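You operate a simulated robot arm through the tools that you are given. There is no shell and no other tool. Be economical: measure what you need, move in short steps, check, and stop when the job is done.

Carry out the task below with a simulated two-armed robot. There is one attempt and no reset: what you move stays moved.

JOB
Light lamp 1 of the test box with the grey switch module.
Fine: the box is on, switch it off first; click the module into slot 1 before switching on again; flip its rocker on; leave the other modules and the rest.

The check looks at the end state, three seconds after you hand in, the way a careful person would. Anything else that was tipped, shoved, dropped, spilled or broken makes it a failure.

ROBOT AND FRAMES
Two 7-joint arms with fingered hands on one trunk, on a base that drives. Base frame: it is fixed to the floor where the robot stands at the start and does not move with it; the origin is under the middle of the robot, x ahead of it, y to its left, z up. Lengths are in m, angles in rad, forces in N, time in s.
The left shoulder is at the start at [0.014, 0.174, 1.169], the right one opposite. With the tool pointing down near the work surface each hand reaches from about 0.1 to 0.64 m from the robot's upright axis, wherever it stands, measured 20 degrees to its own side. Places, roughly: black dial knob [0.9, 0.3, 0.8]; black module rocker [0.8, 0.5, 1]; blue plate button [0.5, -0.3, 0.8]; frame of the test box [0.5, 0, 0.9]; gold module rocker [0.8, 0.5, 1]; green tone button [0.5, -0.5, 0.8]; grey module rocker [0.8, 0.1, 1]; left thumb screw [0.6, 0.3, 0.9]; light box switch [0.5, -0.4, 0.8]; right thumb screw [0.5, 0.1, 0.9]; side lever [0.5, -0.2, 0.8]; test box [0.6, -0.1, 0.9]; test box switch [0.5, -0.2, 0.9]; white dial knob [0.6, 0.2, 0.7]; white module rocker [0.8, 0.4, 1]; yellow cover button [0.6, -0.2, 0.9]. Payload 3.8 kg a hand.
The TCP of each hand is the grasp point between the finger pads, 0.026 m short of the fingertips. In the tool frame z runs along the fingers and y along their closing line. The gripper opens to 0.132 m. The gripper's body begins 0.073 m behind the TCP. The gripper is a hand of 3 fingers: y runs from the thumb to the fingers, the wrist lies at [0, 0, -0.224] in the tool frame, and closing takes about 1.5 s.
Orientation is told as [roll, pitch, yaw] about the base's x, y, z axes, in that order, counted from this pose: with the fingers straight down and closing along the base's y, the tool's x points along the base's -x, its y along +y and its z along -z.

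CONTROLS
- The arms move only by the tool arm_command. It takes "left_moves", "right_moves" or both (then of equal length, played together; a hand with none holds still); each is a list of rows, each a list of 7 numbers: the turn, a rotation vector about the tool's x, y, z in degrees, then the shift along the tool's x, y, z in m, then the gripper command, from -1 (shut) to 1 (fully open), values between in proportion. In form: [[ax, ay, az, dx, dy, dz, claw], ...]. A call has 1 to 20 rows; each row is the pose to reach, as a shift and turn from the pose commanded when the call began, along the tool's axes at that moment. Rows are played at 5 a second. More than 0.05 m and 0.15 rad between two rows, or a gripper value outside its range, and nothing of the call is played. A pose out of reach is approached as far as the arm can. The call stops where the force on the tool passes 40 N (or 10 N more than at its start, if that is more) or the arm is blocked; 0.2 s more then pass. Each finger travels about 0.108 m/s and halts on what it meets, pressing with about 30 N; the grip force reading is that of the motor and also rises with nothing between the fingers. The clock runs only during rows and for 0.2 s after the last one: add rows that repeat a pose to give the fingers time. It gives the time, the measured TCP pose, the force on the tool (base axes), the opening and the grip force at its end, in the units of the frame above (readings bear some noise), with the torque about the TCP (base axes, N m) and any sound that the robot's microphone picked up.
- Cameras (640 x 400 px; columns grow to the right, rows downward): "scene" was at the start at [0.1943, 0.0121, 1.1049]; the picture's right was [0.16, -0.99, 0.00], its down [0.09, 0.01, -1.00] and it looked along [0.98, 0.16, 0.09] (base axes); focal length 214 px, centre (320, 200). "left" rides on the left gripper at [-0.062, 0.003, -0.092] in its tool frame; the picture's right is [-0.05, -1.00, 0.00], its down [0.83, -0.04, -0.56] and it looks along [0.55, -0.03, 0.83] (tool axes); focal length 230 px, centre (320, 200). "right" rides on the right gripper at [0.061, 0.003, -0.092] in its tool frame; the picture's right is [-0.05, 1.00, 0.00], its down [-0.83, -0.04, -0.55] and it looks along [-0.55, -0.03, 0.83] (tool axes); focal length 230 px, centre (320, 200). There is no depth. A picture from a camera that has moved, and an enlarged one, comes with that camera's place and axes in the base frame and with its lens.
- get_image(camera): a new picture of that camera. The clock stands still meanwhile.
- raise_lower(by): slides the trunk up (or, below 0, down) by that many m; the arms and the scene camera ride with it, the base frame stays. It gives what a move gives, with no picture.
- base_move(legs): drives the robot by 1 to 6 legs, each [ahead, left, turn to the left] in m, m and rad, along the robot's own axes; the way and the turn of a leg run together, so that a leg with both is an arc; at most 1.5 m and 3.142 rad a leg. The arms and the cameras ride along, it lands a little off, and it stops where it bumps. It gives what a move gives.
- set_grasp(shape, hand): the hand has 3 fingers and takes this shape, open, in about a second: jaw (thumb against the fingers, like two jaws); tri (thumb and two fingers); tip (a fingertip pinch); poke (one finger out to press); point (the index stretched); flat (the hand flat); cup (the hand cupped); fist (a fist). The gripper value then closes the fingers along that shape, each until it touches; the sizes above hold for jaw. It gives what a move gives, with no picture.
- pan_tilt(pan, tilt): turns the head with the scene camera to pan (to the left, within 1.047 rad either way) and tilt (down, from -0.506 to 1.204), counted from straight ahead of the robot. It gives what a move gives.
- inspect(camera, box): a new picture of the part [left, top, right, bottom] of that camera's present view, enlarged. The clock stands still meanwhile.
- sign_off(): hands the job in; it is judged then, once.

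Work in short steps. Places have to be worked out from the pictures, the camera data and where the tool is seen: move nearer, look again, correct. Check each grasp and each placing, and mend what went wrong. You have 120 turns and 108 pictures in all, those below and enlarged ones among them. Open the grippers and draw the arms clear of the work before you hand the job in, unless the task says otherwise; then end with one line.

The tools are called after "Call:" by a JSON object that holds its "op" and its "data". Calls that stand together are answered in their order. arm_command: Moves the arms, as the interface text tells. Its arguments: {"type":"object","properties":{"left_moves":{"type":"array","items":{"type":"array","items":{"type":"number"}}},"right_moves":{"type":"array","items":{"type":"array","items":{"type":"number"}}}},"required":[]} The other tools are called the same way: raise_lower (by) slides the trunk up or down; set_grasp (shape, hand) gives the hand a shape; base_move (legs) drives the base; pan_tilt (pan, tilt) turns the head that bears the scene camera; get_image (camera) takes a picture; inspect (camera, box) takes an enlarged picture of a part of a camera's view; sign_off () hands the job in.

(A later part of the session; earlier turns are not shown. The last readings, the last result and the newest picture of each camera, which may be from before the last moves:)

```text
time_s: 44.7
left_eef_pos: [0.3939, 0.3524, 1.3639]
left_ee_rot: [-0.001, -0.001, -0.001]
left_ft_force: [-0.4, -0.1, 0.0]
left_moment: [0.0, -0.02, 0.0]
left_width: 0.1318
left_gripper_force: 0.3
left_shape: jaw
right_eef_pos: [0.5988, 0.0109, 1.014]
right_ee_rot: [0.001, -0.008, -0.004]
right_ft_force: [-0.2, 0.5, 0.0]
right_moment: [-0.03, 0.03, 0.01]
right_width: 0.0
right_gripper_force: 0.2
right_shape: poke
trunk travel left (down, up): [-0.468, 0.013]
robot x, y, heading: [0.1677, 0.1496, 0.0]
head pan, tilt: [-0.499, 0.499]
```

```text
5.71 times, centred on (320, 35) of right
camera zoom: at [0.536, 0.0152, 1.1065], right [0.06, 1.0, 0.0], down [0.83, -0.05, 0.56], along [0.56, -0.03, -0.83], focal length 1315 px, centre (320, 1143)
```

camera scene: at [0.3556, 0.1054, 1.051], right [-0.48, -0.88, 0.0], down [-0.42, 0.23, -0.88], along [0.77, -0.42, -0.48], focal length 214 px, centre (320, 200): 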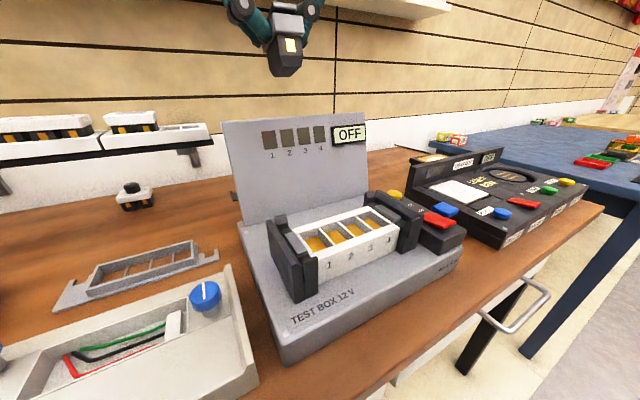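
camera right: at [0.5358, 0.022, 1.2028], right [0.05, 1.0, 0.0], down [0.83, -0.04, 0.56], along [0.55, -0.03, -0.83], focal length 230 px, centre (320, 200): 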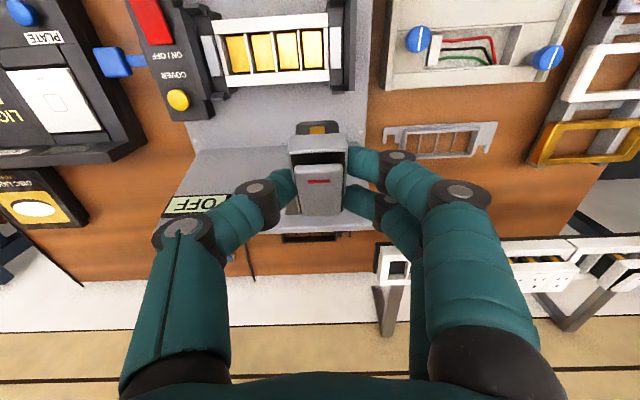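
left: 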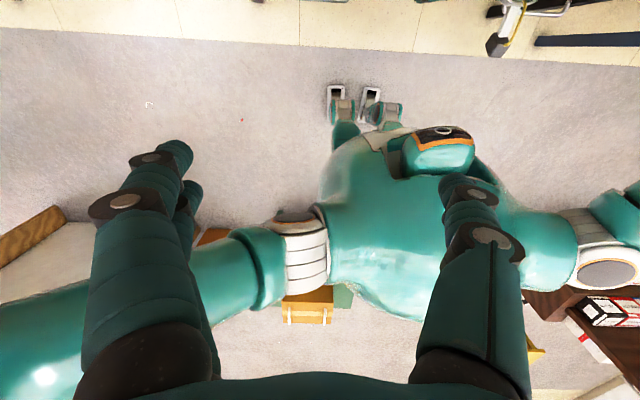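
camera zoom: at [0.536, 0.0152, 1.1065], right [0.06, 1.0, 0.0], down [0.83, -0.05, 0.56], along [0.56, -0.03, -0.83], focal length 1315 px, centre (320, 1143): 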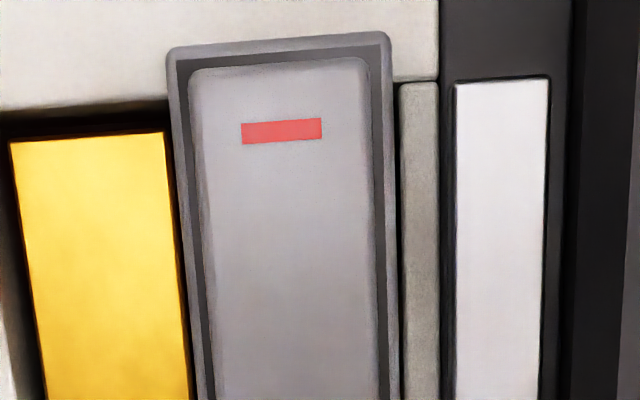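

The module looks almost seated but offset ~2 mm toward slot 2, and no click was noted. I'll regrip its cap from above (vertical jaw) to centre it and do a gentle tug test.

Call:
{"op": "arm_command", "data": {"right_moves": [[0, 0, 0, 0.03, 0, -0.016, 1], [0, 0.5, 0, 0.06, 0, -0.016, 1], [0, 0.5, 0, 0.06, 0, -0.016, 1]]}}

Call:
{"op": "set_grasp", "data": {"hand": "right", "shape": "jaw"}}

Call:
{"op": "arm_command", "data": {"right_moves": [[0, 0, 0, 0, 0, 0, 0], [0, 0, 0, 0, 0, 0, -0.35], [0, 0, 0, 0, 0, 0.02, -0.35], [0, 0, 0, 0, 0, 0.05, -0.35], [0, 0, 0, 0, 0, 0.08, -0.35], [0, 0, 0, 0, 0, 0.09, -0.35], [0, 0, 0, 0, 0, 0.09, -0.35]]}}

Call:
{"op": "inspect", "data": {"camera": "scene", "box": [260, 170, 370, 260]}}

Call:
{"op": "inspect", "data": {"camera": "right", "box": [230, 100, 410, 240]}}

```text
time_s: 45.5
left_eef_pos: [0.3942, 0.3528, 1.3632]
left_ee_rot: [-0.001, -0.001, -0.003]
left_ft_force: [0.2, 0.6, 0.0]
left_moment: [-0.01, 0.01, 0.01]
left_width: 0.1318
left_gripper_force: 0.0
left_shape: jaw
right_eef_pos: [0.5391, 0.0119, 1.0294]
right_ee_rot: [0.0, -0.003, -0.005]
right_ft_force: [-0.3, -0.5, -0.3]
right_moment: [-0.01, 0.01, -0.01]
right_width: 0.0
right_gripper_force: 0.1
right_shape: poke
trunk travel left (down, up): [-0.468, 0.013]
robot x, y, heading: [0.1684, 0.1506, -0.0]
head pan, tilt: [-0.499, 0.499]
```

```text
time_s: 46.4
left_eef_pos: [0.3946, 0.3528, 1.364]
left_ee_rot: [-0.002, 0.0, -0.002]
left_ft_force: [0.0, 0.1, -0.3]
left_moment: [0.01, 0.01, 0.0]
left_width: 0.1317
left_gripper_force: 0.1
left_shape: jaw
right_eef_pos: [0.5393, 0.0125, 1.0299]
right_ee_rot: [0.002, -0.003, -0.007]
right_ft_force: [-0.5, -0.3, 0.3]
right_moment: [-0.01, -0.01, -0.04]
right_width: 0.1322
right_gripper_force: 0.0
right_shape: jaw
trunk travel left (down, up): [-0.468, 0.013]
robot x, y, heading: [0.1665, 0.1491, -0.002]
head pan, tilt: [-0.499, 0.499]
```

```text
time_s: 48.0
left_eef_pos: [0.3953, 0.3527, 1.3642]
left_ee_rot: [-0.001, 0.0, -0.003]
left_ft_force: [-0.7, -0.1, 0.7]
left_moment: [-0.03, 0.03, 0.01]
left_width: 0.1319
left_gripper_force: 0.0
left_shape: jaw
right_eef_pos: [0.5412, 0.0097, 0.9391]
right_ee_rot: [0.0, 0.0, -0.002]
right_ft_force: [-0.2, 0.5, 0.3]
right_moment: [0.0, 0.03, 0.01]
right_width: 0.0435
right_gripper_force: 0.1
right_shape: jaw
trunk travel left (down, up): [-0.468, 0.013]
robot x, y, heading: [0.165, 0.1522, -0.002]
head pan, tilt: [-0.499, 0.499]
```

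```text
4.44 times, centred on (315, 215) of scene
camera zoom: at [0.3555, 0.105, 1.0509], right [-0.48, -0.88, 0.0], down [-0.42, 0.23, -0.88], along [0.77, -0.42, -0.48], focal length 953 px, centre (342, 133)
```

zoom: 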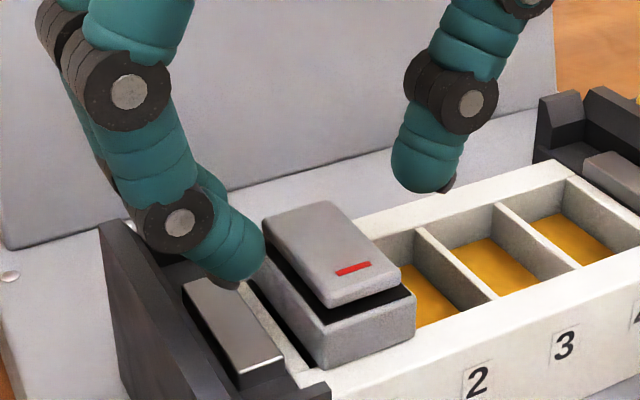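

```text
2.86 times, centred on (320, 170) of right
camera zoom: at [0.4768, 0.0158, 1.0319], right [0.06, 1.0, 0.0], down [0.83, -0.05, 0.56], along [0.56, -0.03, -0.83], focal length 657 px, centre (320, 286)
```

zoom: 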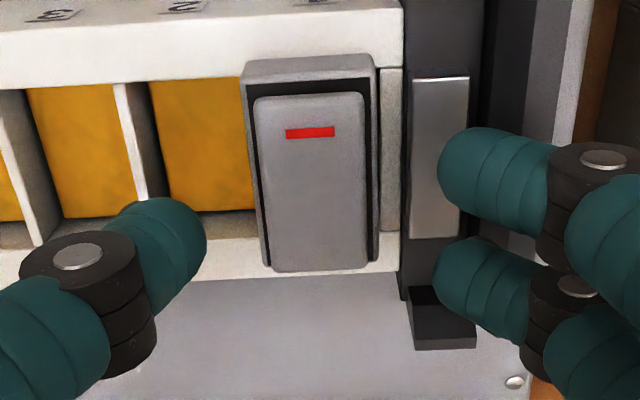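

I lower the tips beside the cap's upper part, shift to slot-centre y≈0.013, and close.

Call:
{"op": "arm_command", "data": {"right_moves": [[0, 0, 0, 0.002, 0.0015, 0.01, -0.35], [0, 0, 0, 0.002, 0.0015, 0.02, -0.35], [0, 0, 0, 0.002, 0.0015, 0.02, -0.5], [0, 0, 0, 0.002, 0.0015, 0.02, -0.6], [0, 0, 0, 0.002, 0.0015, 0.02, -0.7], [0, 0, 0, 0.002, 0.0015, 0.02, -0.8], [0, 0, 0, 0.002, 0.0015, 0.02, -1], [0, 0, 0, 0.002, 0.0015, 0.02, -1]]}}

Call:
{"op": "inspect", "data": {"camera": "scene", "box": [260, 170, 370, 260]}}

Call:
{"op": "inspect", "data": {"camera": "right", "box": [230, 100, 410, 240]}}

```text
time_s: 49.8
left_eef_pos: [0.3927, 0.3528, 1.3655]
left_ee_rot: [-0.002, -0.002, -0.002]
left_ft_force: [-0.3, -0.1, 0.3]
left_moment: [0.01, 0.01, 0.01]
left_width: 0.1319
left_gripper_force: 0.0
left_shape: jaw
right_eef_pos: [0.5379, 0.0136, 0.9221]
right_ee_rot: [0.002, -0.006, -0.002]
right_ft_force: [1.5, -0.1, 18.1]
right_moment: [0.25, 0.0, -0.01]
right_width: 0.0194
right_gripper_force: 30.1
right_shape: jaw
trunk travel left (down, up): [-0.468, 0.013]
robot x, y, heading: [0.1683, 0.1483, -0.003]
head pan, tilt: [-0.499, 0.499]
```

```text
4.44 times, centred on (315, 215) of scene
camera zoom: at [0.3549, 0.1052, 1.0513], right [-0.48, -0.88, 0.0], down [-0.42, 0.23, -0.88], along [0.77, -0.42, -0.48], focal length 953 px, centre (342, 133)
```

zoom: 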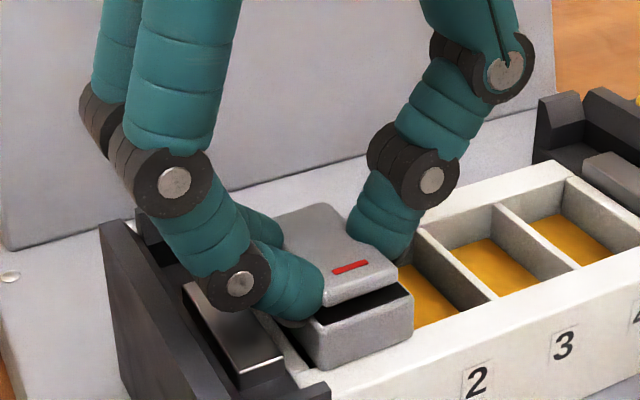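

```text
2.86 times, centred on (320, 170) of right
camera zoom: at [0.4746, 0.0177, 1.0138], right [0.06, 1.0, 0.0], down [0.83, -0.05, 0.56], along [0.56, -0.03, -0.83], focal length 657 px, centre (320, 286)
```

zoom: 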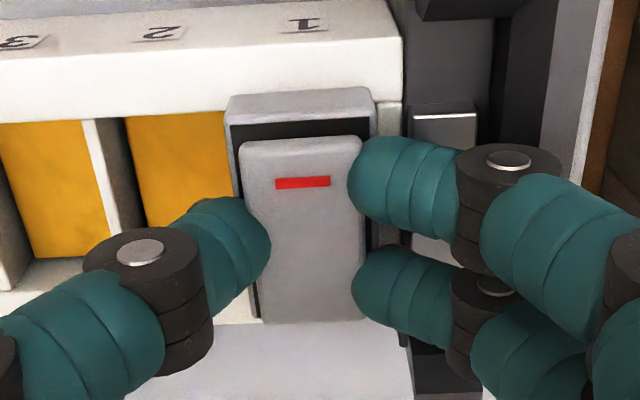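

The fingers closed on the rocker with their tips resting on the cap's edges — useful for pressing evenly. I nudge +0.002 in y and press down.

Call:
{"op": "arm_command", "data": {"right_moves": [[0, 0, 0, 0, 0.001, 0.0, -1], [0, 0, 0, 0, 0.002, 0.0, -1], [0, 0, 0, 0, 0.002, 0.002, -1], [0, 0, 0, 0, 0.002, 0.004, -1], [0, 0, 0, 0, 0.002, 0.006, -1], [0, 0, 0, 0, 0.002, 0.008, -1]]}}

Call:
{"op": "inspect", "data": {"camera": "right", "box": [230, 100, 410, 240]}}

```text
time_s: 50.8
left_eef_pos: [0.3922, 0.3521, 1.3638]
left_ee_rot: [-0.003, -0.003, -0.004]
left_ft_force: [-0.7, 0.3, 0.1]
left_moment: [0.03, -0.01, 0.0]
left_width: 0.1319
left_gripper_force: 0.0
left_shape: jaw
right_eef_pos: [0.5383, 0.0143, 0.9221]
right_ee_rot: [0.002, -0.012, -0.005]
right_ft_force: [-7.0, -5.9, 25.2]
right_moment: [0.04, 0.2, 0.04]
right_width: 0.0195
right_gripper_force: 29.7
right_shape: jaw
trunk travel left (down, up): [-0.468, 0.013]
robot x, y, heading: [0.1701, 0.1522, -0.002]
head pan, tilt: [-0.499, 0.499]
stopped in row 4 (right hand): the force on the tool passed its limit at 42 N (the readings are from after the stop); the commanded pose is now the measured one
```

```text
2.86 times, centred on (320, 170) of right
camera zoom: at [0.4741, 0.0184, 1.0132], right [0.06, 1.0, 0.0], down [0.82, -0.05, 0.57], along [0.56, -0.03, -0.82], focal length 657 px, centre (320, 286)
```

zoom: 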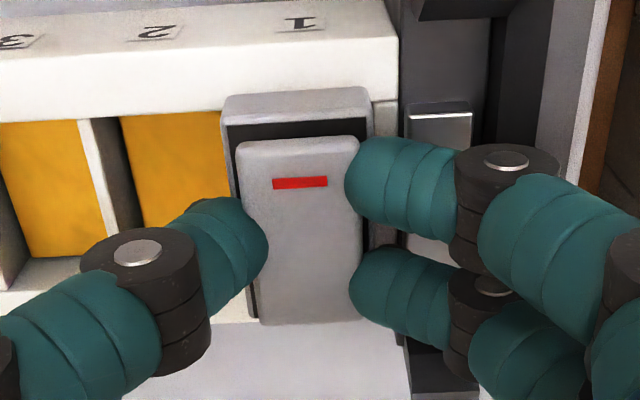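

No further travel at 42 N: it is hard-stopped. Tug test: I lift 4 mm with the rocker gripped and read the force.

Call:
{"op": "arm_command", "data": {"right_moves": [[0, 0, 0, 0, 0, -0.002, -1], [0, 0, 0, 0, 0, -0.003, -1], [0, 0, 0, 0, 0, -0.004, -1], [0, 0, 0, 0, 0, -0.005, -1]]}}

Call:
{"op": "inspect", "data": {"camera": "scene", "box": [260, 170, 370, 260]}}

```text
time_s: 51.8
left_eef_pos: [0.3958, 0.3534, 1.3631]
left_ee_rot: [-0.001, 0.0, -0.001]
left_ft_force: [0.5, -0.2, -0.7]
left_moment: [-0.01, 0.0, 0.03]
left_width: 0.1317
left_gripper_force: 0.0
left_shape: jaw
right_eef_pos: [0.5379, 0.0145, 0.9227]
right_ee_rot: [0.003, -0.005, -0.004]
right_ft_force: [-2.4, -3.3, -1.9]
right_moment: [0.08, 0.04, -0.01]
right_width: 0.0184
right_gripper_force: 30.2
right_shape: jaw
trunk travel left (down, up): [-0.468, 0.013]
robot x, y, heading: [0.1695, 0.1501, -0.002]
head pan, tilt: [-0.499, 0.499]
```

```text
4.44 times, centred on (315, 215) of scene
camera zoom: at [0.3554, 0.1046, 1.0505], right [-0.48, -0.88, 0.0], down [-0.42, 0.23, -0.88], along [0.77, -0.42, -0.48], focal length 953 px, centre (342, 133)
```

zoom: 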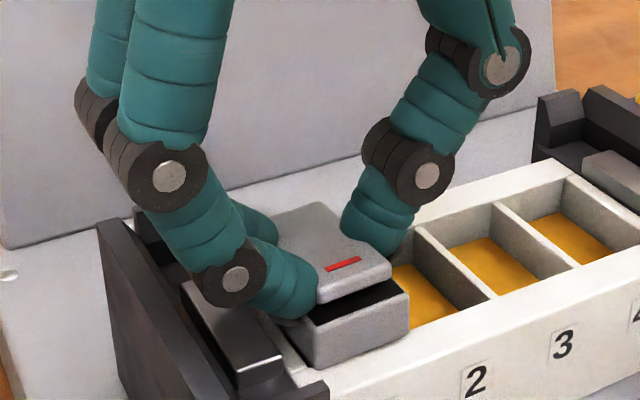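

Force went from +25 to -2 N without movement; I pull 4 mm more to tell whether it is latched.

Call:
{"op": "arm_command", "data": {"right_moves": [[0, 0, 0, 0, 0, -0.002, -1], [0, 0, 0, 0, 0, -0.004, -1], [0, 0, 0, 0, 0, -0.004, -1]]}}

Call:
{"op": "inspect", "data": {"camera": "scene", "box": [260, 170, 370, 260]}}

```text
time_s: 52.5
left_eef_pos: [0.3938, 0.3527, 1.3623]
left_ee_rot: [-0.002, 0.0, -0.001]
left_ft_force: [0.1, 1.2, 0.1]
left_moment: [-0.01, 0.01, 0.01]
left_width: 0.1318
left_gripper_force: 0.1
left_shape: jaw
right_eef_pos: [0.539, 0.0143, 0.9275]
right_ee_rot: [0.002, -0.007, -0.005]
right_ft_force: [-3.5, -1.8, -8.7]
right_moment: [0.08, 0.1, 0.01]
right_width: 0.0166
right_gripper_force: 29.8
right_shape: jaw
trunk travel left (down, up): [-0.468, 0.013]
robot x, y, heading: [0.1708, 0.1507, 0.0]
head pan, tilt: [-0.499, 0.499]
```

```text
4.44 times, centred on (315, 215) of scene
camera zoom: at [0.3556, 0.1046, 1.0508], right [-0.48, -0.88, 0.0], down [-0.42, 0.23, -0.88], along [0.77, -0.42, -0.48], focal length 953 px, centre (342, 133)
```

zoom: 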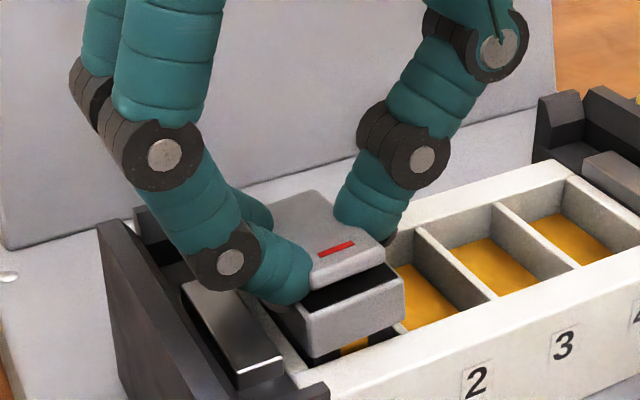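

It lifts with ~9 N, so it isn't latched. I open, lower beside the now higher cap, and grip the cap itself to centre it in the slot.

Call:
{"op": "arm_command", "data": {"right_moves": [[0, 0, 0, 0, 0, 0, -0.7], [0, 0, 0, 0, 0, 0, -0.5], [0, 0, 0, 0, 0, 0, -0.35], [0, 0, 0, 0, 0, 0, -0.35]]}}

Call:
{"op": "inspect", "data": {"camera": "scene", "box": [260, 170, 370, 260]}}

Call:
{"op": "inspect", "data": {"camera": "right", "box": [230, 100, 410, 240]}}

```text
time_s: 53.5
left_eef_pos: [0.3945, 0.3531, 1.3629]
left_ee_rot: [0.0, 0.001, -0.002]
left_ft_force: [-0.2, 0.1, -0.8]
left_moment: [-0.03, 0.0, 0.02]
left_width: 0.1321
left_gripper_force: 0.1
left_shape: jaw
right_eef_pos: [0.5378, 0.0153, 0.9296]
right_ee_rot: [0.001, -0.01, -0.006]
right_ft_force: [-0.1, 0.3, 1.0]
right_moment: [0.0, -0.02, 0.01]
right_width: 0.0423
right_gripper_force: 0.0
right_shape: jaw
trunk travel left (down, up): [-0.468, 0.013]
robot x, y, heading: [0.1708, 0.1478, -0.004]
head pan, tilt: [-0.499, 0.499]
```

```text
4.44 times, centred on (315, 215) of scene
camera zoom: at [0.3555, 0.1049, 1.0509], right [-0.48, -0.88, 0.0], down [-0.42, 0.23, -0.88], along [0.77, -0.42, -0.48], focal length 953 px, centre (342, 133)
```

zoom: 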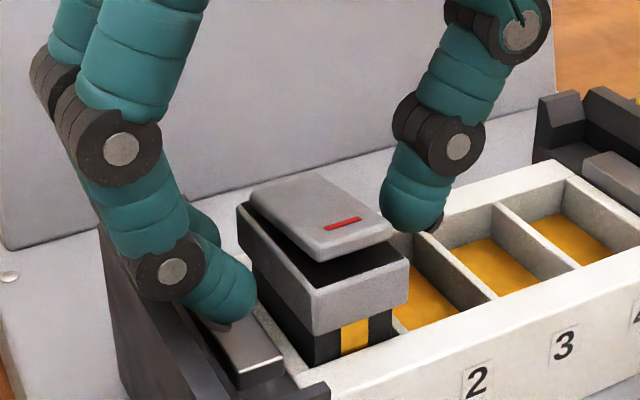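

```text
2.86 times, centred on (320, 170) of right
camera zoom: at [0.4755, 0.0191, 1.0203], right [0.06, 1.0, 0.0], down [0.83, -0.05, 0.56], along [0.56, -0.03, -0.83], focal length 657 px, centre (320, 286)
```

zoom: 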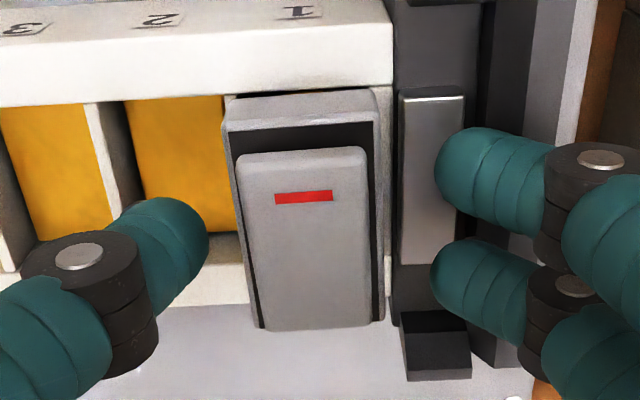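

The module now stands centred in the slot (y≈0.0135). I grip the cap sides so y stays controlled and push down with the grip.

Call:
{"op": "arm_command", "data": {"right_moves": [[0, 0, 0, 0, -0.0006, 0.005, -0.35], [0, 0, 0, 0, -0.0006, 0.009, -0.35], [0, 0, 0, 0, -0.0006, 0.009, -0.5], [0, 0, 0, 0, -0.0006, 0.009, -0.6], [0, 0, 0, 0, -0.0006, 0.009, -0.7], [0, 0, 0, 0, -0.0006, 0.009, -1], [0, 0, 0, 0, -0.0006, 0.009, -1], [0, 0, 0, 0, -0.0006, 0.009, -1]]}}

Call:
{"op": "inspect", "data": {"camera": "scene", "box": [260, 170, 370, 260]}}

Call:
{"op": "inspect", "data": {"camera": "right", "box": [230, 100, 410, 240]}}

```text
time_s: 55.4
left_eef_pos: [0.3947, 0.3532, 1.3636]
left_ee_rot: [-0.003, 0.002, -0.001]
left_ft_force: [-0.5, 0.1, 0.0]
left_moment: [0.0, -0.01, -0.01]
left_width: 0.1318
left_gripper_force: 0.1
left_shape: jaw
right_eef_pos: [0.5393, 0.0142, 0.919]
right_ee_rot: [0.002, -0.01, -0.006]
right_ft_force: [-0.2, 0.5, -0.2]
right_moment: [0.0, 0.01, 0.0]
right_width: 0.0226
right_gripper_force: 29.9
right_shape: jaw
trunk travel left (down, up): [-0.468, 0.013]
robot x, y, heading: [0.1672, 0.1491, -0.004]
head pan, tilt: [-0.499, 0.499]
```

```text
4.44 times, centred on (315, 215) of scene
camera zoom: at [0.3555, 0.1049, 1.0509], right [-0.48, -0.88, 0.0], down [-0.42, 0.23, -0.88], along [0.77, -0.42, -0.48], focal length 953 px, centre (342, 133)
```

zoom: 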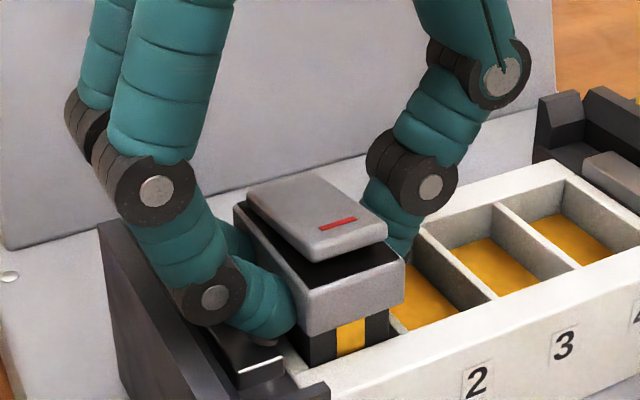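

```text
2.86 times, centred on (320, 170) of right
camera zoom: at [0.4756, 0.0185, 1.0111], right [0.06, 1.0, 0.0], down [0.83, -0.05, 0.56], along [0.56, -0.03, -0.83], focal length 657 px, centre (320, 286)
```

zoom: 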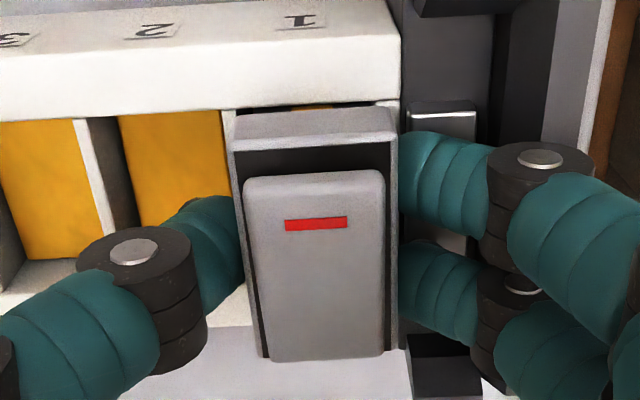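

Gripped well; the module is ~1 mm too far +y and ~2 mm too far +x. I correct and push down 5 mm.

Call:
{"op": "arm_command", "data": {"right_moves": [[0, 0, 0, 0.001, -0.0005, 0, -1], [0, 0, 0, 0.002, -0.001, 0.001, -1], [0, 0, 0, 0.002, -0.001, 0.003, -1], [0, 0, 0, 0.002, -0.001, 0.005, -1], [0, 0, 0, 0.002, -0.001, 0.005, -1]]}}

Call:
{"op": "inspect", "data": {"camera": "scene", "box": [260, 170, 370, 260]}}

Call:
{"op": "inspect", "data": {"camera": "right", "box": [230, 100, 410, 240]}}

```text
time_s: 56.5
left_eef_pos: [0.3947, 0.3525, 1.3636]
left_ee_rot: [-0.002, 0.0, -0.001]
left_ft_force: [-0.3, -0.2, -1.2]
left_moment: [0.02, -0.01, -0.02]
left_width: 0.132
left_gripper_force: 0.0
left_shape: jaw
right_eef_pos: [0.538, 0.0125, 0.9154]
right_ee_rot: [0.001, -0.01, -0.007]
right_ft_force: [6.8, 0.2, 7.3]
right_moment: [0.09, -0.11, -0.02]
right_width: 0.0228
right_gripper_force: 29.7
right_shape: jaw
trunk travel left (down, up): [-0.468, 0.013]
robot x, y, heading: [0.1675, 0.1462, 0.002]
head pan, tilt: [-0.499, 0.499]
```

```text
4.44 times, centred on (315, 215) of scene
camera zoom: at [0.356, 0.105, 1.0509], right [-0.48, -0.88, 0.0], down [-0.42, 0.23, -0.88], along [0.77, -0.42, -0.48], focal length 953 px, centre (342, 133)
```

zoom: 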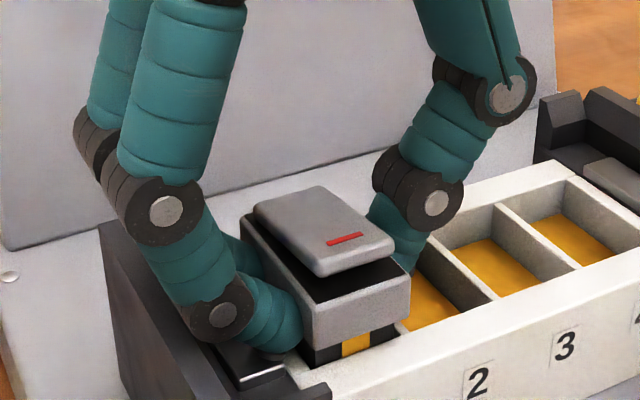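

```text
2.86 times, centred on (320, 170) of right
camera zoom: at [0.4744, 0.0175, 1.0065], right [0.06, 1.0, 0.0], down [0.82, -0.05, 0.56], along [0.56, -0.03, -0.83], focal length 657 px, centre (320, 286)
```

zoom: 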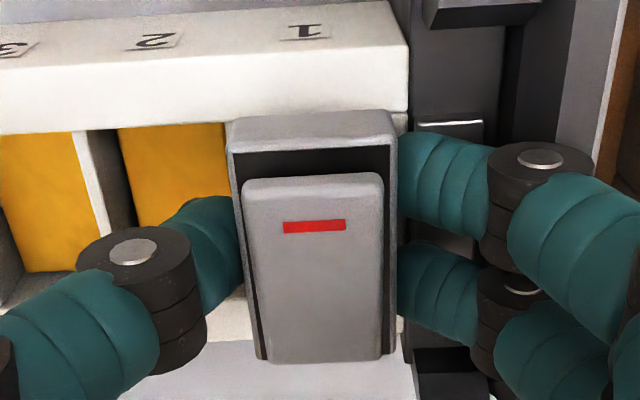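

A 7 N push says the front wall is touched; I release, rise so the tips clear the cap top, close on the rocker sides (centred), and press the cap down evenly.

Call:
{"op": "arm_command", "data": {"right_moves": [[0, 0, 0, -0.001, 0, 0, -1], [0, 0, 0, -0.001, 0, 0, -0.6], [0, 0, 0, -0.001, 0, 0, -0.45], [0, 0, 0, -0.001, 0, -0.01, -0.4], [0, 0, 0, -0.001, 0, -0.017, -0.4], [0, 0, 0, -0.001, 0, -0.017, -0.6], [0, 0, 0, -0.001, 0, -0.017, -0.7], [0, 0, 0, -0.001, 0, -0.017, -0.85], [0, 0, 0, -0.001, 0, -0.017, -0.85]]}}

Call:
{"op": "inspect", "data": {"camera": "scene", "box": [260, 170, 370, 260]}}

Call:
{"op": "inspect", "data": {"camera": "right", "box": [230, 100, 410, 240]}}

```text
time_s: 58.5
left_eef_pos: [0.3943, 0.352, 1.3646]
left_ee_rot: [-0.002, 0.002, -0.001]
left_ft_force: [0.3, -0.7, -0.9]
left_moment: [-0.02, 0.0, 0.0]
left_width: 0.1318
left_gripper_force: 0.1
left_shape: jaw
right_eef_pos: [0.5386, 0.0132, 0.9313]
right_ee_rot: [0.003, -0.008, -0.003]
right_ft_force: [-0.2, 0.8, 1.5]
right_moment: [0.05, -0.06, 0.03]
right_width: 0.0165
right_gripper_force: 30.2
right_shape: jaw
trunk travel left (down, up): [-0.468, 0.013]
robot x, y, heading: [0.172, 0.1518, 0.004]
head pan, tilt: [-0.499, 0.499]
```

```text
4.44 times, centred on (315, 215) of scene
camera zoom: at [0.3554, 0.105, 1.0509], right [-0.48, -0.88, 0.0], down [-0.42, 0.23, -0.88], along [0.77, -0.42, -0.48], focal length 953 px, centre (342, 133)
```

zoom: 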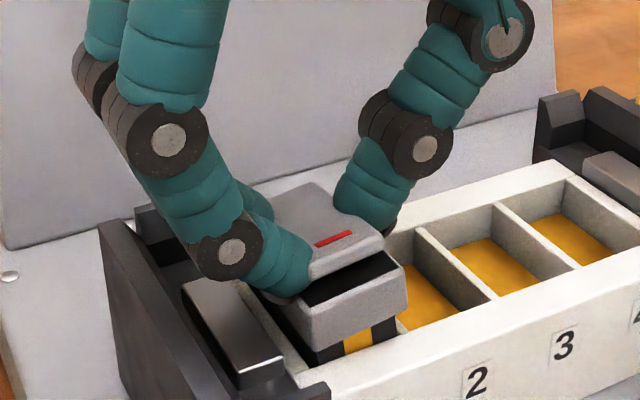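

```text
2.86 times, centred on (320, 170) of right
camera zoom: at [0.4744, 0.0174, 1.0233], right [0.06, 1.0, 0.0], down [0.83, -0.05, 0.56], along [0.56, -0.03, -0.83], focal length 657 px, centre (320, 286)
```

zoom: 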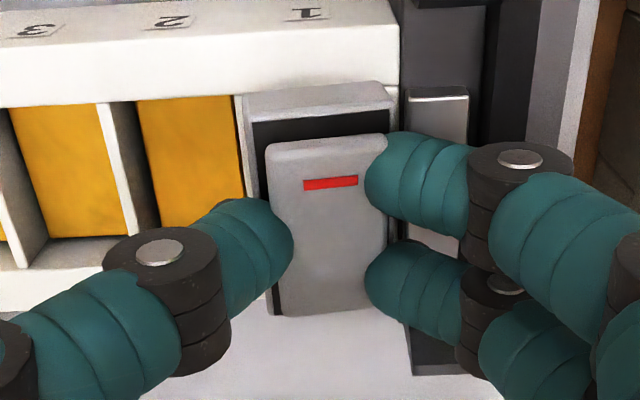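

The module is ~2 mm toward +y now; I drag it -0.0018 in y and press down.

Call:
{"op": "arm_command", "data": {"right_moves": [[0, 0, 0, 0, -0.001, 0, -0.85], [0, 0, 0, 0, -0.0018, 0, -0.85], [0, 0, 0, 0, -0.0018, 0.003, -0.85], [0, 0, 0, 0, -0.0018, 0.006, -0.85], [0, 0, 0, 0, -0.0018, 0.009, -0.85], [0, 0, 0, 0, -0.0018, 0.012, -0.85], [0, 0, 0, 0, -0.0018, 0.015, -0.85]]}}

Call:
{"op": "inspect", "data": {"camera": "scene", "box": [260, 170, 370, 260]}}

Call:
{"op": "inspect", "data": {"camera": "right", "box": [230, 100, 410, 240]}}

```text
time_s: 60.1
left_eef_pos: [0.3917, 0.353, 1.3633]
left_ee_rot: [-0.001, -0.001, -0.004]
left_ft_force: [-0.9, 0.0, 0.3]
left_moment: [0.0, 0.01, 0.01]
left_width: 0.1321
left_gripper_force: 0.1
left_shape: jaw
right_eef_pos: [0.5376, 0.0139, 0.9233]
right_ee_rot: [0.008, -0.02, -0.005]
right_ft_force: [-9.2, -2.5, 27.3]
right_moment: [0.24, 0.23, 0.1]
right_width: 0.0173
right_gripper_force: 29.8
right_shape: jaw
trunk travel left (down, up): [-0.468, 0.013]
robot x, y, heading: [0.169, 0.1518, -0.003]
head pan, tilt: [-0.499, 0.499]
stopped in row 7 (right hand): the force on the tool passed its limit at 44 N (the readings are from after the stop); the commanded pose is now the measured one
```

```text
4.44 times, centred on (315, 215) of scene
camera zoom: at [0.3537, 0.1044, 1.0513], right [-0.48, -0.88, 0.0], down [-0.42, 0.23, -0.88], along [0.77, -0.42, -0.48], focal length 953 px, centre (342, 133)
```

zoom: 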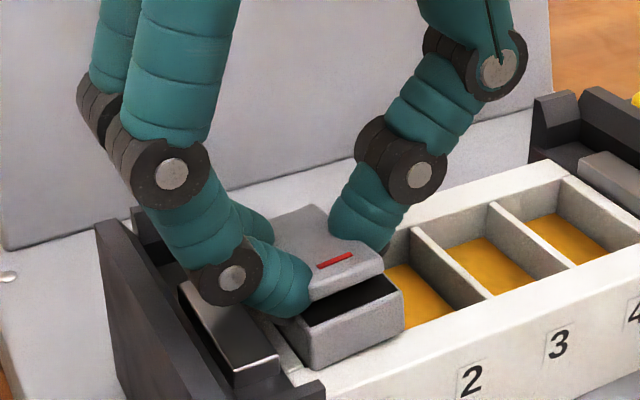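

```text
2.86 times, centred on (320, 170) of right
camera zoom: at [0.4734, 0.0159, 1.0145], right [0.05, 1.0, 0.01], down [0.82, -0.05, 0.57], along [0.57, -0.02, -0.82], focal length 657 px, centre (320, 286)
```

zoom: 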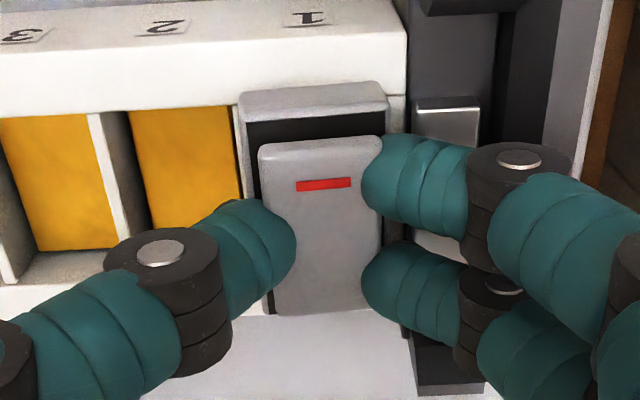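

It stops again at 44 N. I release and lift to inspect how level and deep it is now.

Call:
{"op": "arm_command", "data": {"right_moves": [[0, 0, 0, 0, 0, -0.001, -0.6], [0, 0, 0, 0, 0, -0.002, -0.4], [0, 0, 0, 0, 0, -0.01, -0.3], [0, 0, 0, -0.02, 0, -0.05, -0.3], [0, 0, 0, -0.05, 0, -0.08, -0.3]]}}

Call:
{"op": "inspect", "data": {"camera": "scene", "box": [290, 200, 350, 260]}}

Call:
{"op": "inspect", "data": {"camera": "right", "box": [260, 0, 380, 100]}}

```text
time_s: 61.4
left_eef_pos: [0.3946, 0.3534, 1.3631]
left_ee_rot: [-0.001, 0.0, -0.001]
left_ft_force: [0.3, 0.2, -0.9]
left_moment: [-0.01, -0.02, 0.02]
left_width: 0.132
left_gripper_force: 0.0
left_shape: jaw
right_eef_pos: [0.5872, 0.0114, 1.0004]
right_ee_rot: [0.005, -0.016, -0.005]
right_ft_force: [0.8, 0.3, 0.0]
right_moment: [0.03, -0.01, 0.04]
right_width: 0.0461
right_gripper_force: 0.1
right_shape: jaw
trunk travel left (down, up): [-0.468, 0.013]
robot x, y, heading: [0.1695, 0.152, -0.001]
head pan, tilt: [-0.499, 0.499]
```

```text
6.67 times, centred on (320, 230) of scene
camera zoom: at [0.3556, 0.105, 1.0509], right [-0.48, -0.88, 0.0], down [-0.42, 0.23, -0.88], along [0.77, -0.42, -0.48], focal length 1430 px, centre (320, 0)
```

zoom: 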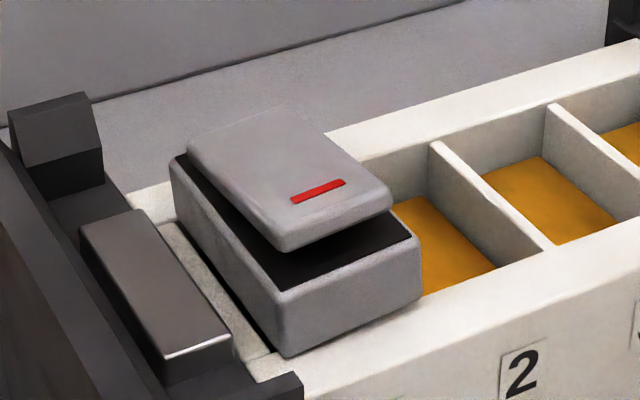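

```text
4.00 times, centred on (320, 50) of right
camera zoom: at [0.5237, 0.0154, 1.092], right [0.06, 1.0, 0.01], down [0.82, -0.05, 0.57], along [0.57, -0.03, -0.82], focal length 920 px, centre (320, 800)
```

zoom: 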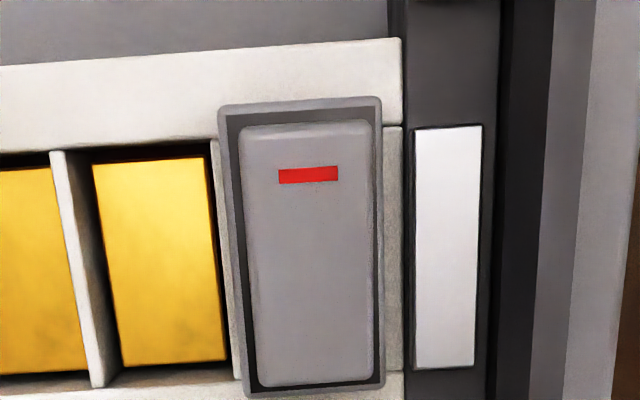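

Now the cap sits square and centred, flush on the frame. I do a gentle lateral/tug check by gripping the rocker sides lightly.

Call:
{"op": "arm_command", "data": {"right_moves": [[0, 0.8, 0, 0.03, 0.002, 0.03, -0.4], [0, 0.8, 0, 0.05, 0.003, 0.06, -0.4], [0, 0.8, 0, 0.05, 0.003, 0.0765, -0.4], [0, 0.8, 0, 0.05, 0.003, 0.0765, -0.6], [0, 0.8, 0, 0.05, 0.003, 0.0765, -0.75], [0, 0.8, 0, 0.05, 0.003, 0.0765, -0.85], [0, 0.8, 0, 0.05, 0.003, 0.0765, -0.85]]}}

Call:
{"op": "arm_command", "data": {"right_moves": [[0, 0, 0, 0, 0, -0.001, -0.85], [0, 0, 0, 0, 0, -0.002, -0.85], [0, 0, 0, 0, 0, -0.003, -0.85]]}}

Call:
{"op": "inspect", "data": {"camera": "scene", "box": [290, 200, 350, 260]}}

```text
time_s: 63.0
left_eef_pos: [0.3927, 0.3529, 1.3639]
left_ee_rot: [-0.002, -0.002, -0.004]
left_ft_force: [-0.6, 0.5, -0.1]
left_moment: [0.01, 0.02, 0.01]
left_width: 0.1322
left_gripper_force: 0.0
left_shape: jaw
right_eef_pos: [0.5396, 0.0156, 0.9228]
right_ee_rot: [0.007, -0.002, -0.006]
right_ft_force: [-0.5, -1.6, 4.1]
right_moment: [-0.17, -0.01, 0.03]
right_width: 0.017
right_gripper_force: 29.7
right_shape: jaw
trunk travel left (down, up): [-0.468, 0.013]
robot x, y, heading: [0.1689, 0.1469, -0.003]
head pan, tilt: [-0.499, 0.499]
```

```text
time_s: 63.8
left_eef_pos: [0.3951, 0.3524, 1.3628]
left_ee_rot: [-0.001, 0.0, -0.002]
left_ft_force: [-0.3, 0.4, 0.3]
left_moment: [0.0, -0.01, -0.01]
left_width: 0.1321
left_gripper_force: 0.1
left_shape: jaw
right_eef_pos: [0.5383, 0.0148, 0.9241]
right_ee_rot: [0.005, 0.002, -0.006]
right_ft_force: [-1.5, 0.6, -9.6]
right_moment: [0.06, -0.02, -0.02]
right_width: 0.0166
right_gripper_force: 29.9
right_shape: jaw
trunk travel left (down, up): [-0.468, 0.013]
robot x, y, heading: [0.1683, 0.1525, -0.001]
head pan, tilt: [-0.499, 0.499]
```

```text
6.67 times, centred on (320, 230) of scene
camera zoom: at [0.3558, 0.1047, 1.0506], right [-0.48, -0.88, 0.0], down [-0.42, 0.23, -0.88], along [0.77, -0.42, -0.48], focal length 1430 px, centre (320, 0)
```

zoom: 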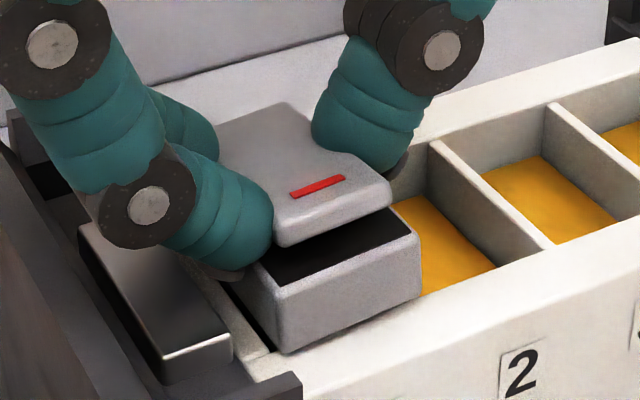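

It holds against ~10 N with no lift this time: seated. I press it down once more, release and clear.

Call:
{"op": "arm_command", "data": {"right_moves": [[0, 0, 0, 0, 0, 0.003, -0.85], [0, 0, 0, 0, 0, 0.006, -0.85], [0, 0, 0, 0, 0, 0.009, -0.85]]}}

Call:
{"op": "arm_command", "data": {"right_moves": [[0, 0, 0, 0, 0, 0, -0.6], [0, 0, 0, 0, 0, -0.002, -0.4], [0, 0, 0, 0, 0, -0.012, -0.3], [0, 0, 0, -0.02, 0, -0.05, -0.3], [0, 0, 0, -0.05, 0, -0.08, -0.3]]}}

Call:
{"op": "inspect", "data": {"camera": "scene", "box": [290, 200, 350, 260]}}

Call:
{"op": "inspect", "data": {"camera": "right", "box": [260, 0, 380, 100]}}

```text
time_s: 64.5
left_eef_pos: [0.3899, 0.3522, 1.3651]
left_ee_rot: [-0.001, -0.005, -0.003]
left_ft_force: [0.1, 0.3, 0.3]
left_moment: [-0.03, 0.02, -0.04]
left_width: 0.1318
left_gripper_force: 0.1
left_shape: jaw
right_eef_pos: [0.5399, 0.0158, 0.9224]
right_ee_rot: [0.005, -0.013, -0.005]
right_ft_force: [-4.2, -6.0, 35.9]
right_moment: [-0.22, 0.11, -0.05]
right_width: 0.0187
right_gripper_force: 30.2
right_shape: jaw
trunk travel left (down, up): [-0.468, 0.013]
robot x, y, heading: [0.1653, 0.151, 0.002]
head pan, tilt: [-0.499, 0.499]
```

```text
time_s: 65.8
left_eef_pos: [0.3938, 0.353, 1.3622]
left_ee_rot: [-0.003, 0.001, -0.004]
left_ft_force: [1.5, 0.1, 0.4]
left_moment: [0.01, 0.04, 0.02]
left_width: 0.1319
left_gripper_force: 0.1
left_shape: jaw
right_eef_pos: [0.5886, 0.0154, 0.9973]
right_ee_rot: [0.004, 0.0, -0.003]
right_ft_force: [0.3, -0.1, 0.1]
right_moment: [0.01, 0.02, 0.02]
right_width: 0.0459
right_gripper_force: 0.1
right_shape: jaw
trunk travel left (down, up): [-0.468, 0.013]
robot x, y, heading: [0.1663, 0.1509, 0.0]
head pan, tilt: [-0.499, 0.499]
```

```text
6.67 times, centred on (320, 230) of scene
camera zoom: at [0.3557, 0.105, 1.0508], right [-0.48, -0.88, 0.0], down [-0.42, 0.23, -0.88], along [0.77, -0.42, -0.48], focal length 1430 px, centre (320, 0)
```

zoom: 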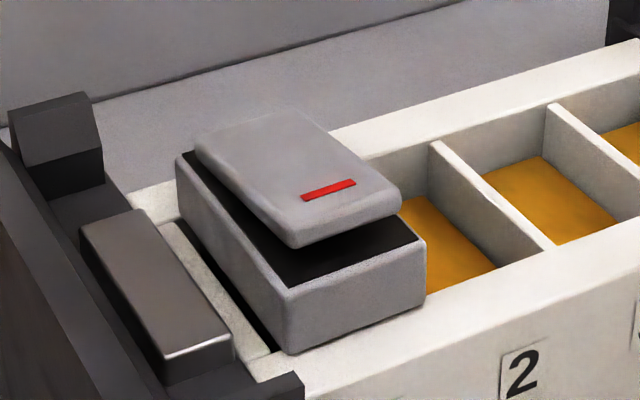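

```text
4.00 times, centred on (320, 50) of right
camera zoom: at [0.5265, 0.0186, 1.0904], right [0.06, 1.0, 0.01], down [0.83, -0.05, 0.55], along [0.55, -0.03, -0.83], focal length 920 px, centre (320, 800)
```

zoom: 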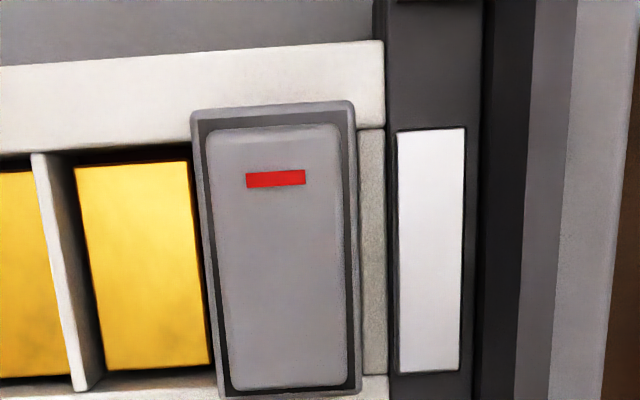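

The cap is fully down on the rim and resisted ~10 N pull, though with some side play. I'll now press the rocker's near end firmly with the poke finger, which both flips it on and pushes the module home.

Call:
{"op": "arm_command", "data": {"right_moves": [[0, 0, 0, 0.02, -0.001, -0.03, -0.3], [0, 0, 0, 0.05, -0.003, -0.035, -0.3], [0, 0, 0, 0.063, -0.003, -0.035, -0.3]]}}

Call:
{"op": "set_grasp", "data": {"hand": "right", "shape": "poke"}}

Call:
{"op": "arm_command", "data": {"right_moves": [[0, 0, 0, 0, 0, 0.03, 1], [0, 0, 0, 0, 0, 0.06, 1], [0, 0, 0, 0, 0, 0.08, 1], [0, 0, 0, 0, 0, 0.08, 1]]}}

Call:
{"op": "inspect", "data": {"camera": "scene", "box": [270, 170, 370, 260]}}

```text
time_s: 66.5
left_eef_pos: [0.3945, 0.3529, 1.3626]
left_ee_rot: [-0.003, -0.001, -0.003]
left_ft_force: [0.0, 0.7, -0.9]
left_moment: [-0.02, -0.01, 0.01]
left_width: 0.1317
left_gripper_force: 0.0
left_shape: jaw
right_eef_pos: [0.5258, 0.0117, 1.0324]
right_ee_rot: [0.006, -0.001, -0.005]
right_ft_force: [0.0, 0.1, 0.3]
right_moment: [0.03, 0.04, -0.04]
right_width: 0.0457
right_gripper_force: 0.1
right_shape: jaw
trunk travel left (down, up): [-0.468, 0.013]
robot x, y, heading: [0.1672, 0.1532, -0.003]
head pan, tilt: [-0.499, 0.499]
```

```text
time_s: 67.5
left_eef_pos: [0.3947, 0.3537, 1.363]
left_ee_rot: [-0.002, -0.001, -0.003]
left_ft_force: [0.3, 0.6, 1.3]
left_moment: [0.0, 0.01, -0.01]
left_width: 0.1319
left_gripper_force: 0.0
left_shape: jaw
right_eef_pos: [0.5263, 0.012, 1.0317]
right_ee_rot: [0.005, -0.003, -0.004]
right_ft_force: [0.1, -0.3, 0.5]
right_moment: [0.04, 0.02, 0.01]
right_width: 0.0
right_gripper_force: 0.0
right_shape: poke
trunk travel left (down, up): [-0.468, 0.013]
robot x, y, heading: [0.1715, 0.147, -0.001]
head pan, tilt: [-0.499, 0.499]
```

```text
time_s: 68.5
left_eef_pos: [0.3939, 0.3522, 1.3638]
left_ee_rot: [-0.002, -0.001, -0.002]
left_ft_force: [0.2, 0.3, 0.0]
left_moment: [0.04, 0.05, -0.01]
left_width: 0.1318
left_gripper_force: 0.0
left_shape: jaw
right_eef_pos: [0.5264, 0.0114, 0.9515]
right_ee_rot: [0.005, -0.002, -0.004]
right_ft_force: [-0.9, 0.9, 0.6]
right_moment: [-0.02, -0.01, -0.02]
right_width: 0.0001
right_gripper_force: 0.1
right_shape: poke
trunk travel left (down, up): [-0.468, 0.013]
robot x, y, heading: [0.1649, 0.1511, -0.001]
head pan, tilt: [-0.499, 0.499]
```

```text
4.44 times, centred on (320, 215) of scene
camera zoom: at [0.3554, 0.1048, 1.0509], right [-0.48, -0.88, 0.0], down [-0.42, 0.23, -0.88], along [0.77, -0.42, -0.48], focal length 953 px, centre (320, 133)
```

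zoom: 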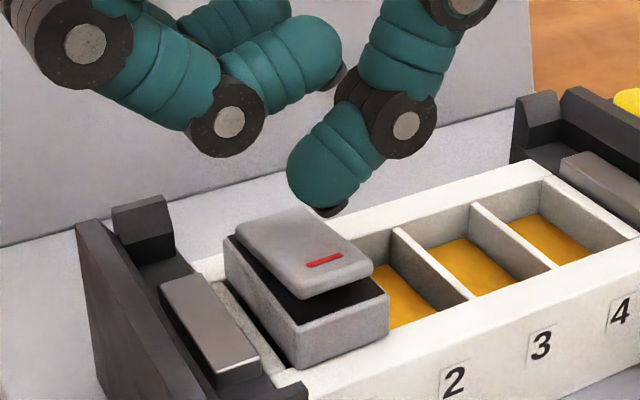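

Tip is above the rocker's near end. I press down in small steps.

Call:
{"op": "arm_command", "data": {"right_moves": [[0, 0, 0, 0, 0, 0.01, 1], [0, 0, 0, 0, 0, 0.016, 1], [0, 0, 0, 0, 0, 0.019, 1], [0, 0, 0, 0, 0, 0.022, 1], [0, 0, 0, 0, 0, 0.025, 1], [0, 0, 0, 0, 0, 0.028, 1], [0, 0, 0, 0, 0, 0.031, 1], [0, 0, 0, 0, 0, 0.034, 1]]}}

Call:
{"op": "inspect", "data": {"camera": "scene", "box": [270, 170, 370, 260]}}

```text
time_s: 69.9
left_eef_pos: [0.3913, 0.3519, 1.364]
left_ee_rot: [-0.004, -0.005, -0.003]
left_ft_force: [0.0, 0.1, -0.9]
left_moment: [0.0, -0.01, 0.02]
left_width: 0.132
left_gripper_force: 0.0
left_shape: jaw
right_eef_pos: [0.5279, 0.0116, 0.9303]
right_ee_rot: [0.005, -0.013, -0.006]
right_ft_force: [-9.5, -7.7, 31.0]
right_moment: [0.11, 0.05, 0.02]
right_width: 0.0001
right_gripper_force: 0.0
right_shape: poke
trunk travel left (down, up): [-0.468, 0.013]
robot x, y, heading: [0.1688, 0.1513, -0.005]
head pan, tilt: [-0.499, 0.499]
stopped in row 7 (right hand): the force on the tool passed its limit at 42 N (the readings are from after the stop); the commanded pose is now the measured one
```

```text
4.44 times, centred on (320, 215) of scene
camera zoom: at [0.3532, 0.1045, 1.0514], right [-0.48, -0.88, 0.0], down [-0.42, 0.23, -0.88], along [0.77, -0.42, -0.48], focal length 953 px, centre (320, 133)
```

zoom: 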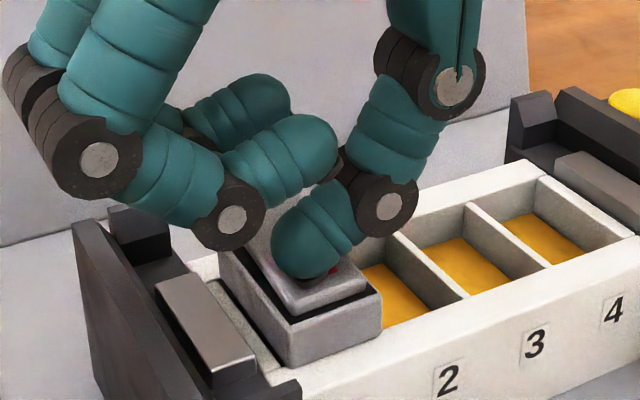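

The near end went down. I lift off toward the back and check rocker and cap.

Call:
{"op": "arm_command", "data": {"right_moves": [[0, 0, 0, 0, 0, -0.03, 1], [0, 0, 0, -0.03, 0, -0.06, 1], [0, 0, 0, -0.06, 0, -0.09, 1]]}}

Call:
{"op": "inspect", "data": {"camera": "scene", "box": [290, 200, 350, 260]}}

Call:
{"op": "inspect", "data": {"camera": "right", "box": [260, 0, 380, 100]}}

```text
time_s: 70.7
left_eef_pos: [0.3951, 0.3531, 1.3638]
left_ee_rot: [-0.002, 0.0, -0.004]
left_ft_force: [0.5, 0.1, -0.3]
left_moment: [-0.06, 0.03, 0.02]
left_width: 0.1318
left_gripper_force: 0.0
left_shape: jaw
right_eef_pos: [0.587, 0.0106, 1.0156]
right_ee_rot: [0.003, -0.004, -0.007]
right_ft_force: [0.2, 0.0, 0.2]
right_moment: [0.0, 0.0, 0.0]
right_width: 0.0
right_gripper_force: 0.1
right_shape: poke
trunk travel left (down, up): [-0.468, 0.013]
robot x, y, heading: [0.167, 0.1513, -0.005]
head pan, tilt: [-0.499, 0.499]
```

```text
6.67 times, centred on (320, 230) of scene
camera zoom: at [0.3558, 0.1048, 1.0507], right [-0.48, -0.88, 0.0], down [-0.42, 0.23, -0.88], along [0.77, -0.42, -0.48], focal length 1430 px, centre (320, 0)
```

zoom: 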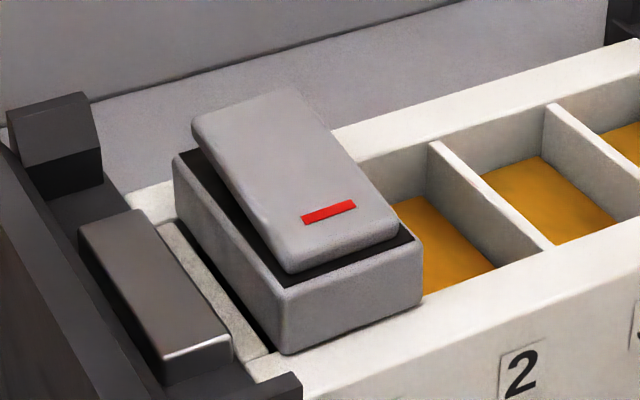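

```text
4.00 times, centred on (320, 50) of right
camera zoom: at [0.5243, 0.0142, 1.1073], right [0.06, 1.0, 0.0], down [0.83, -0.05, 0.56], along [0.56, -0.03, -0.83], focal length 920 px, centre (320, 800)
```

zoom: 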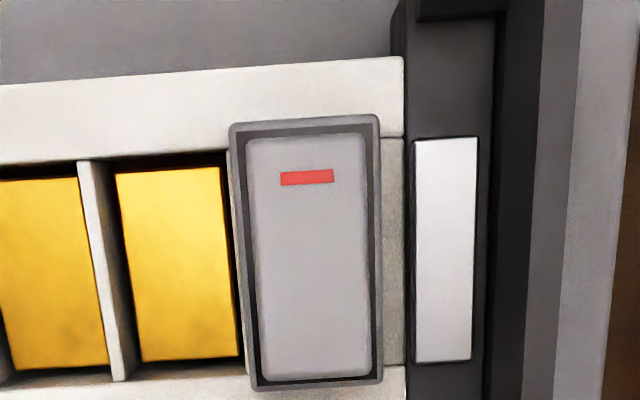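

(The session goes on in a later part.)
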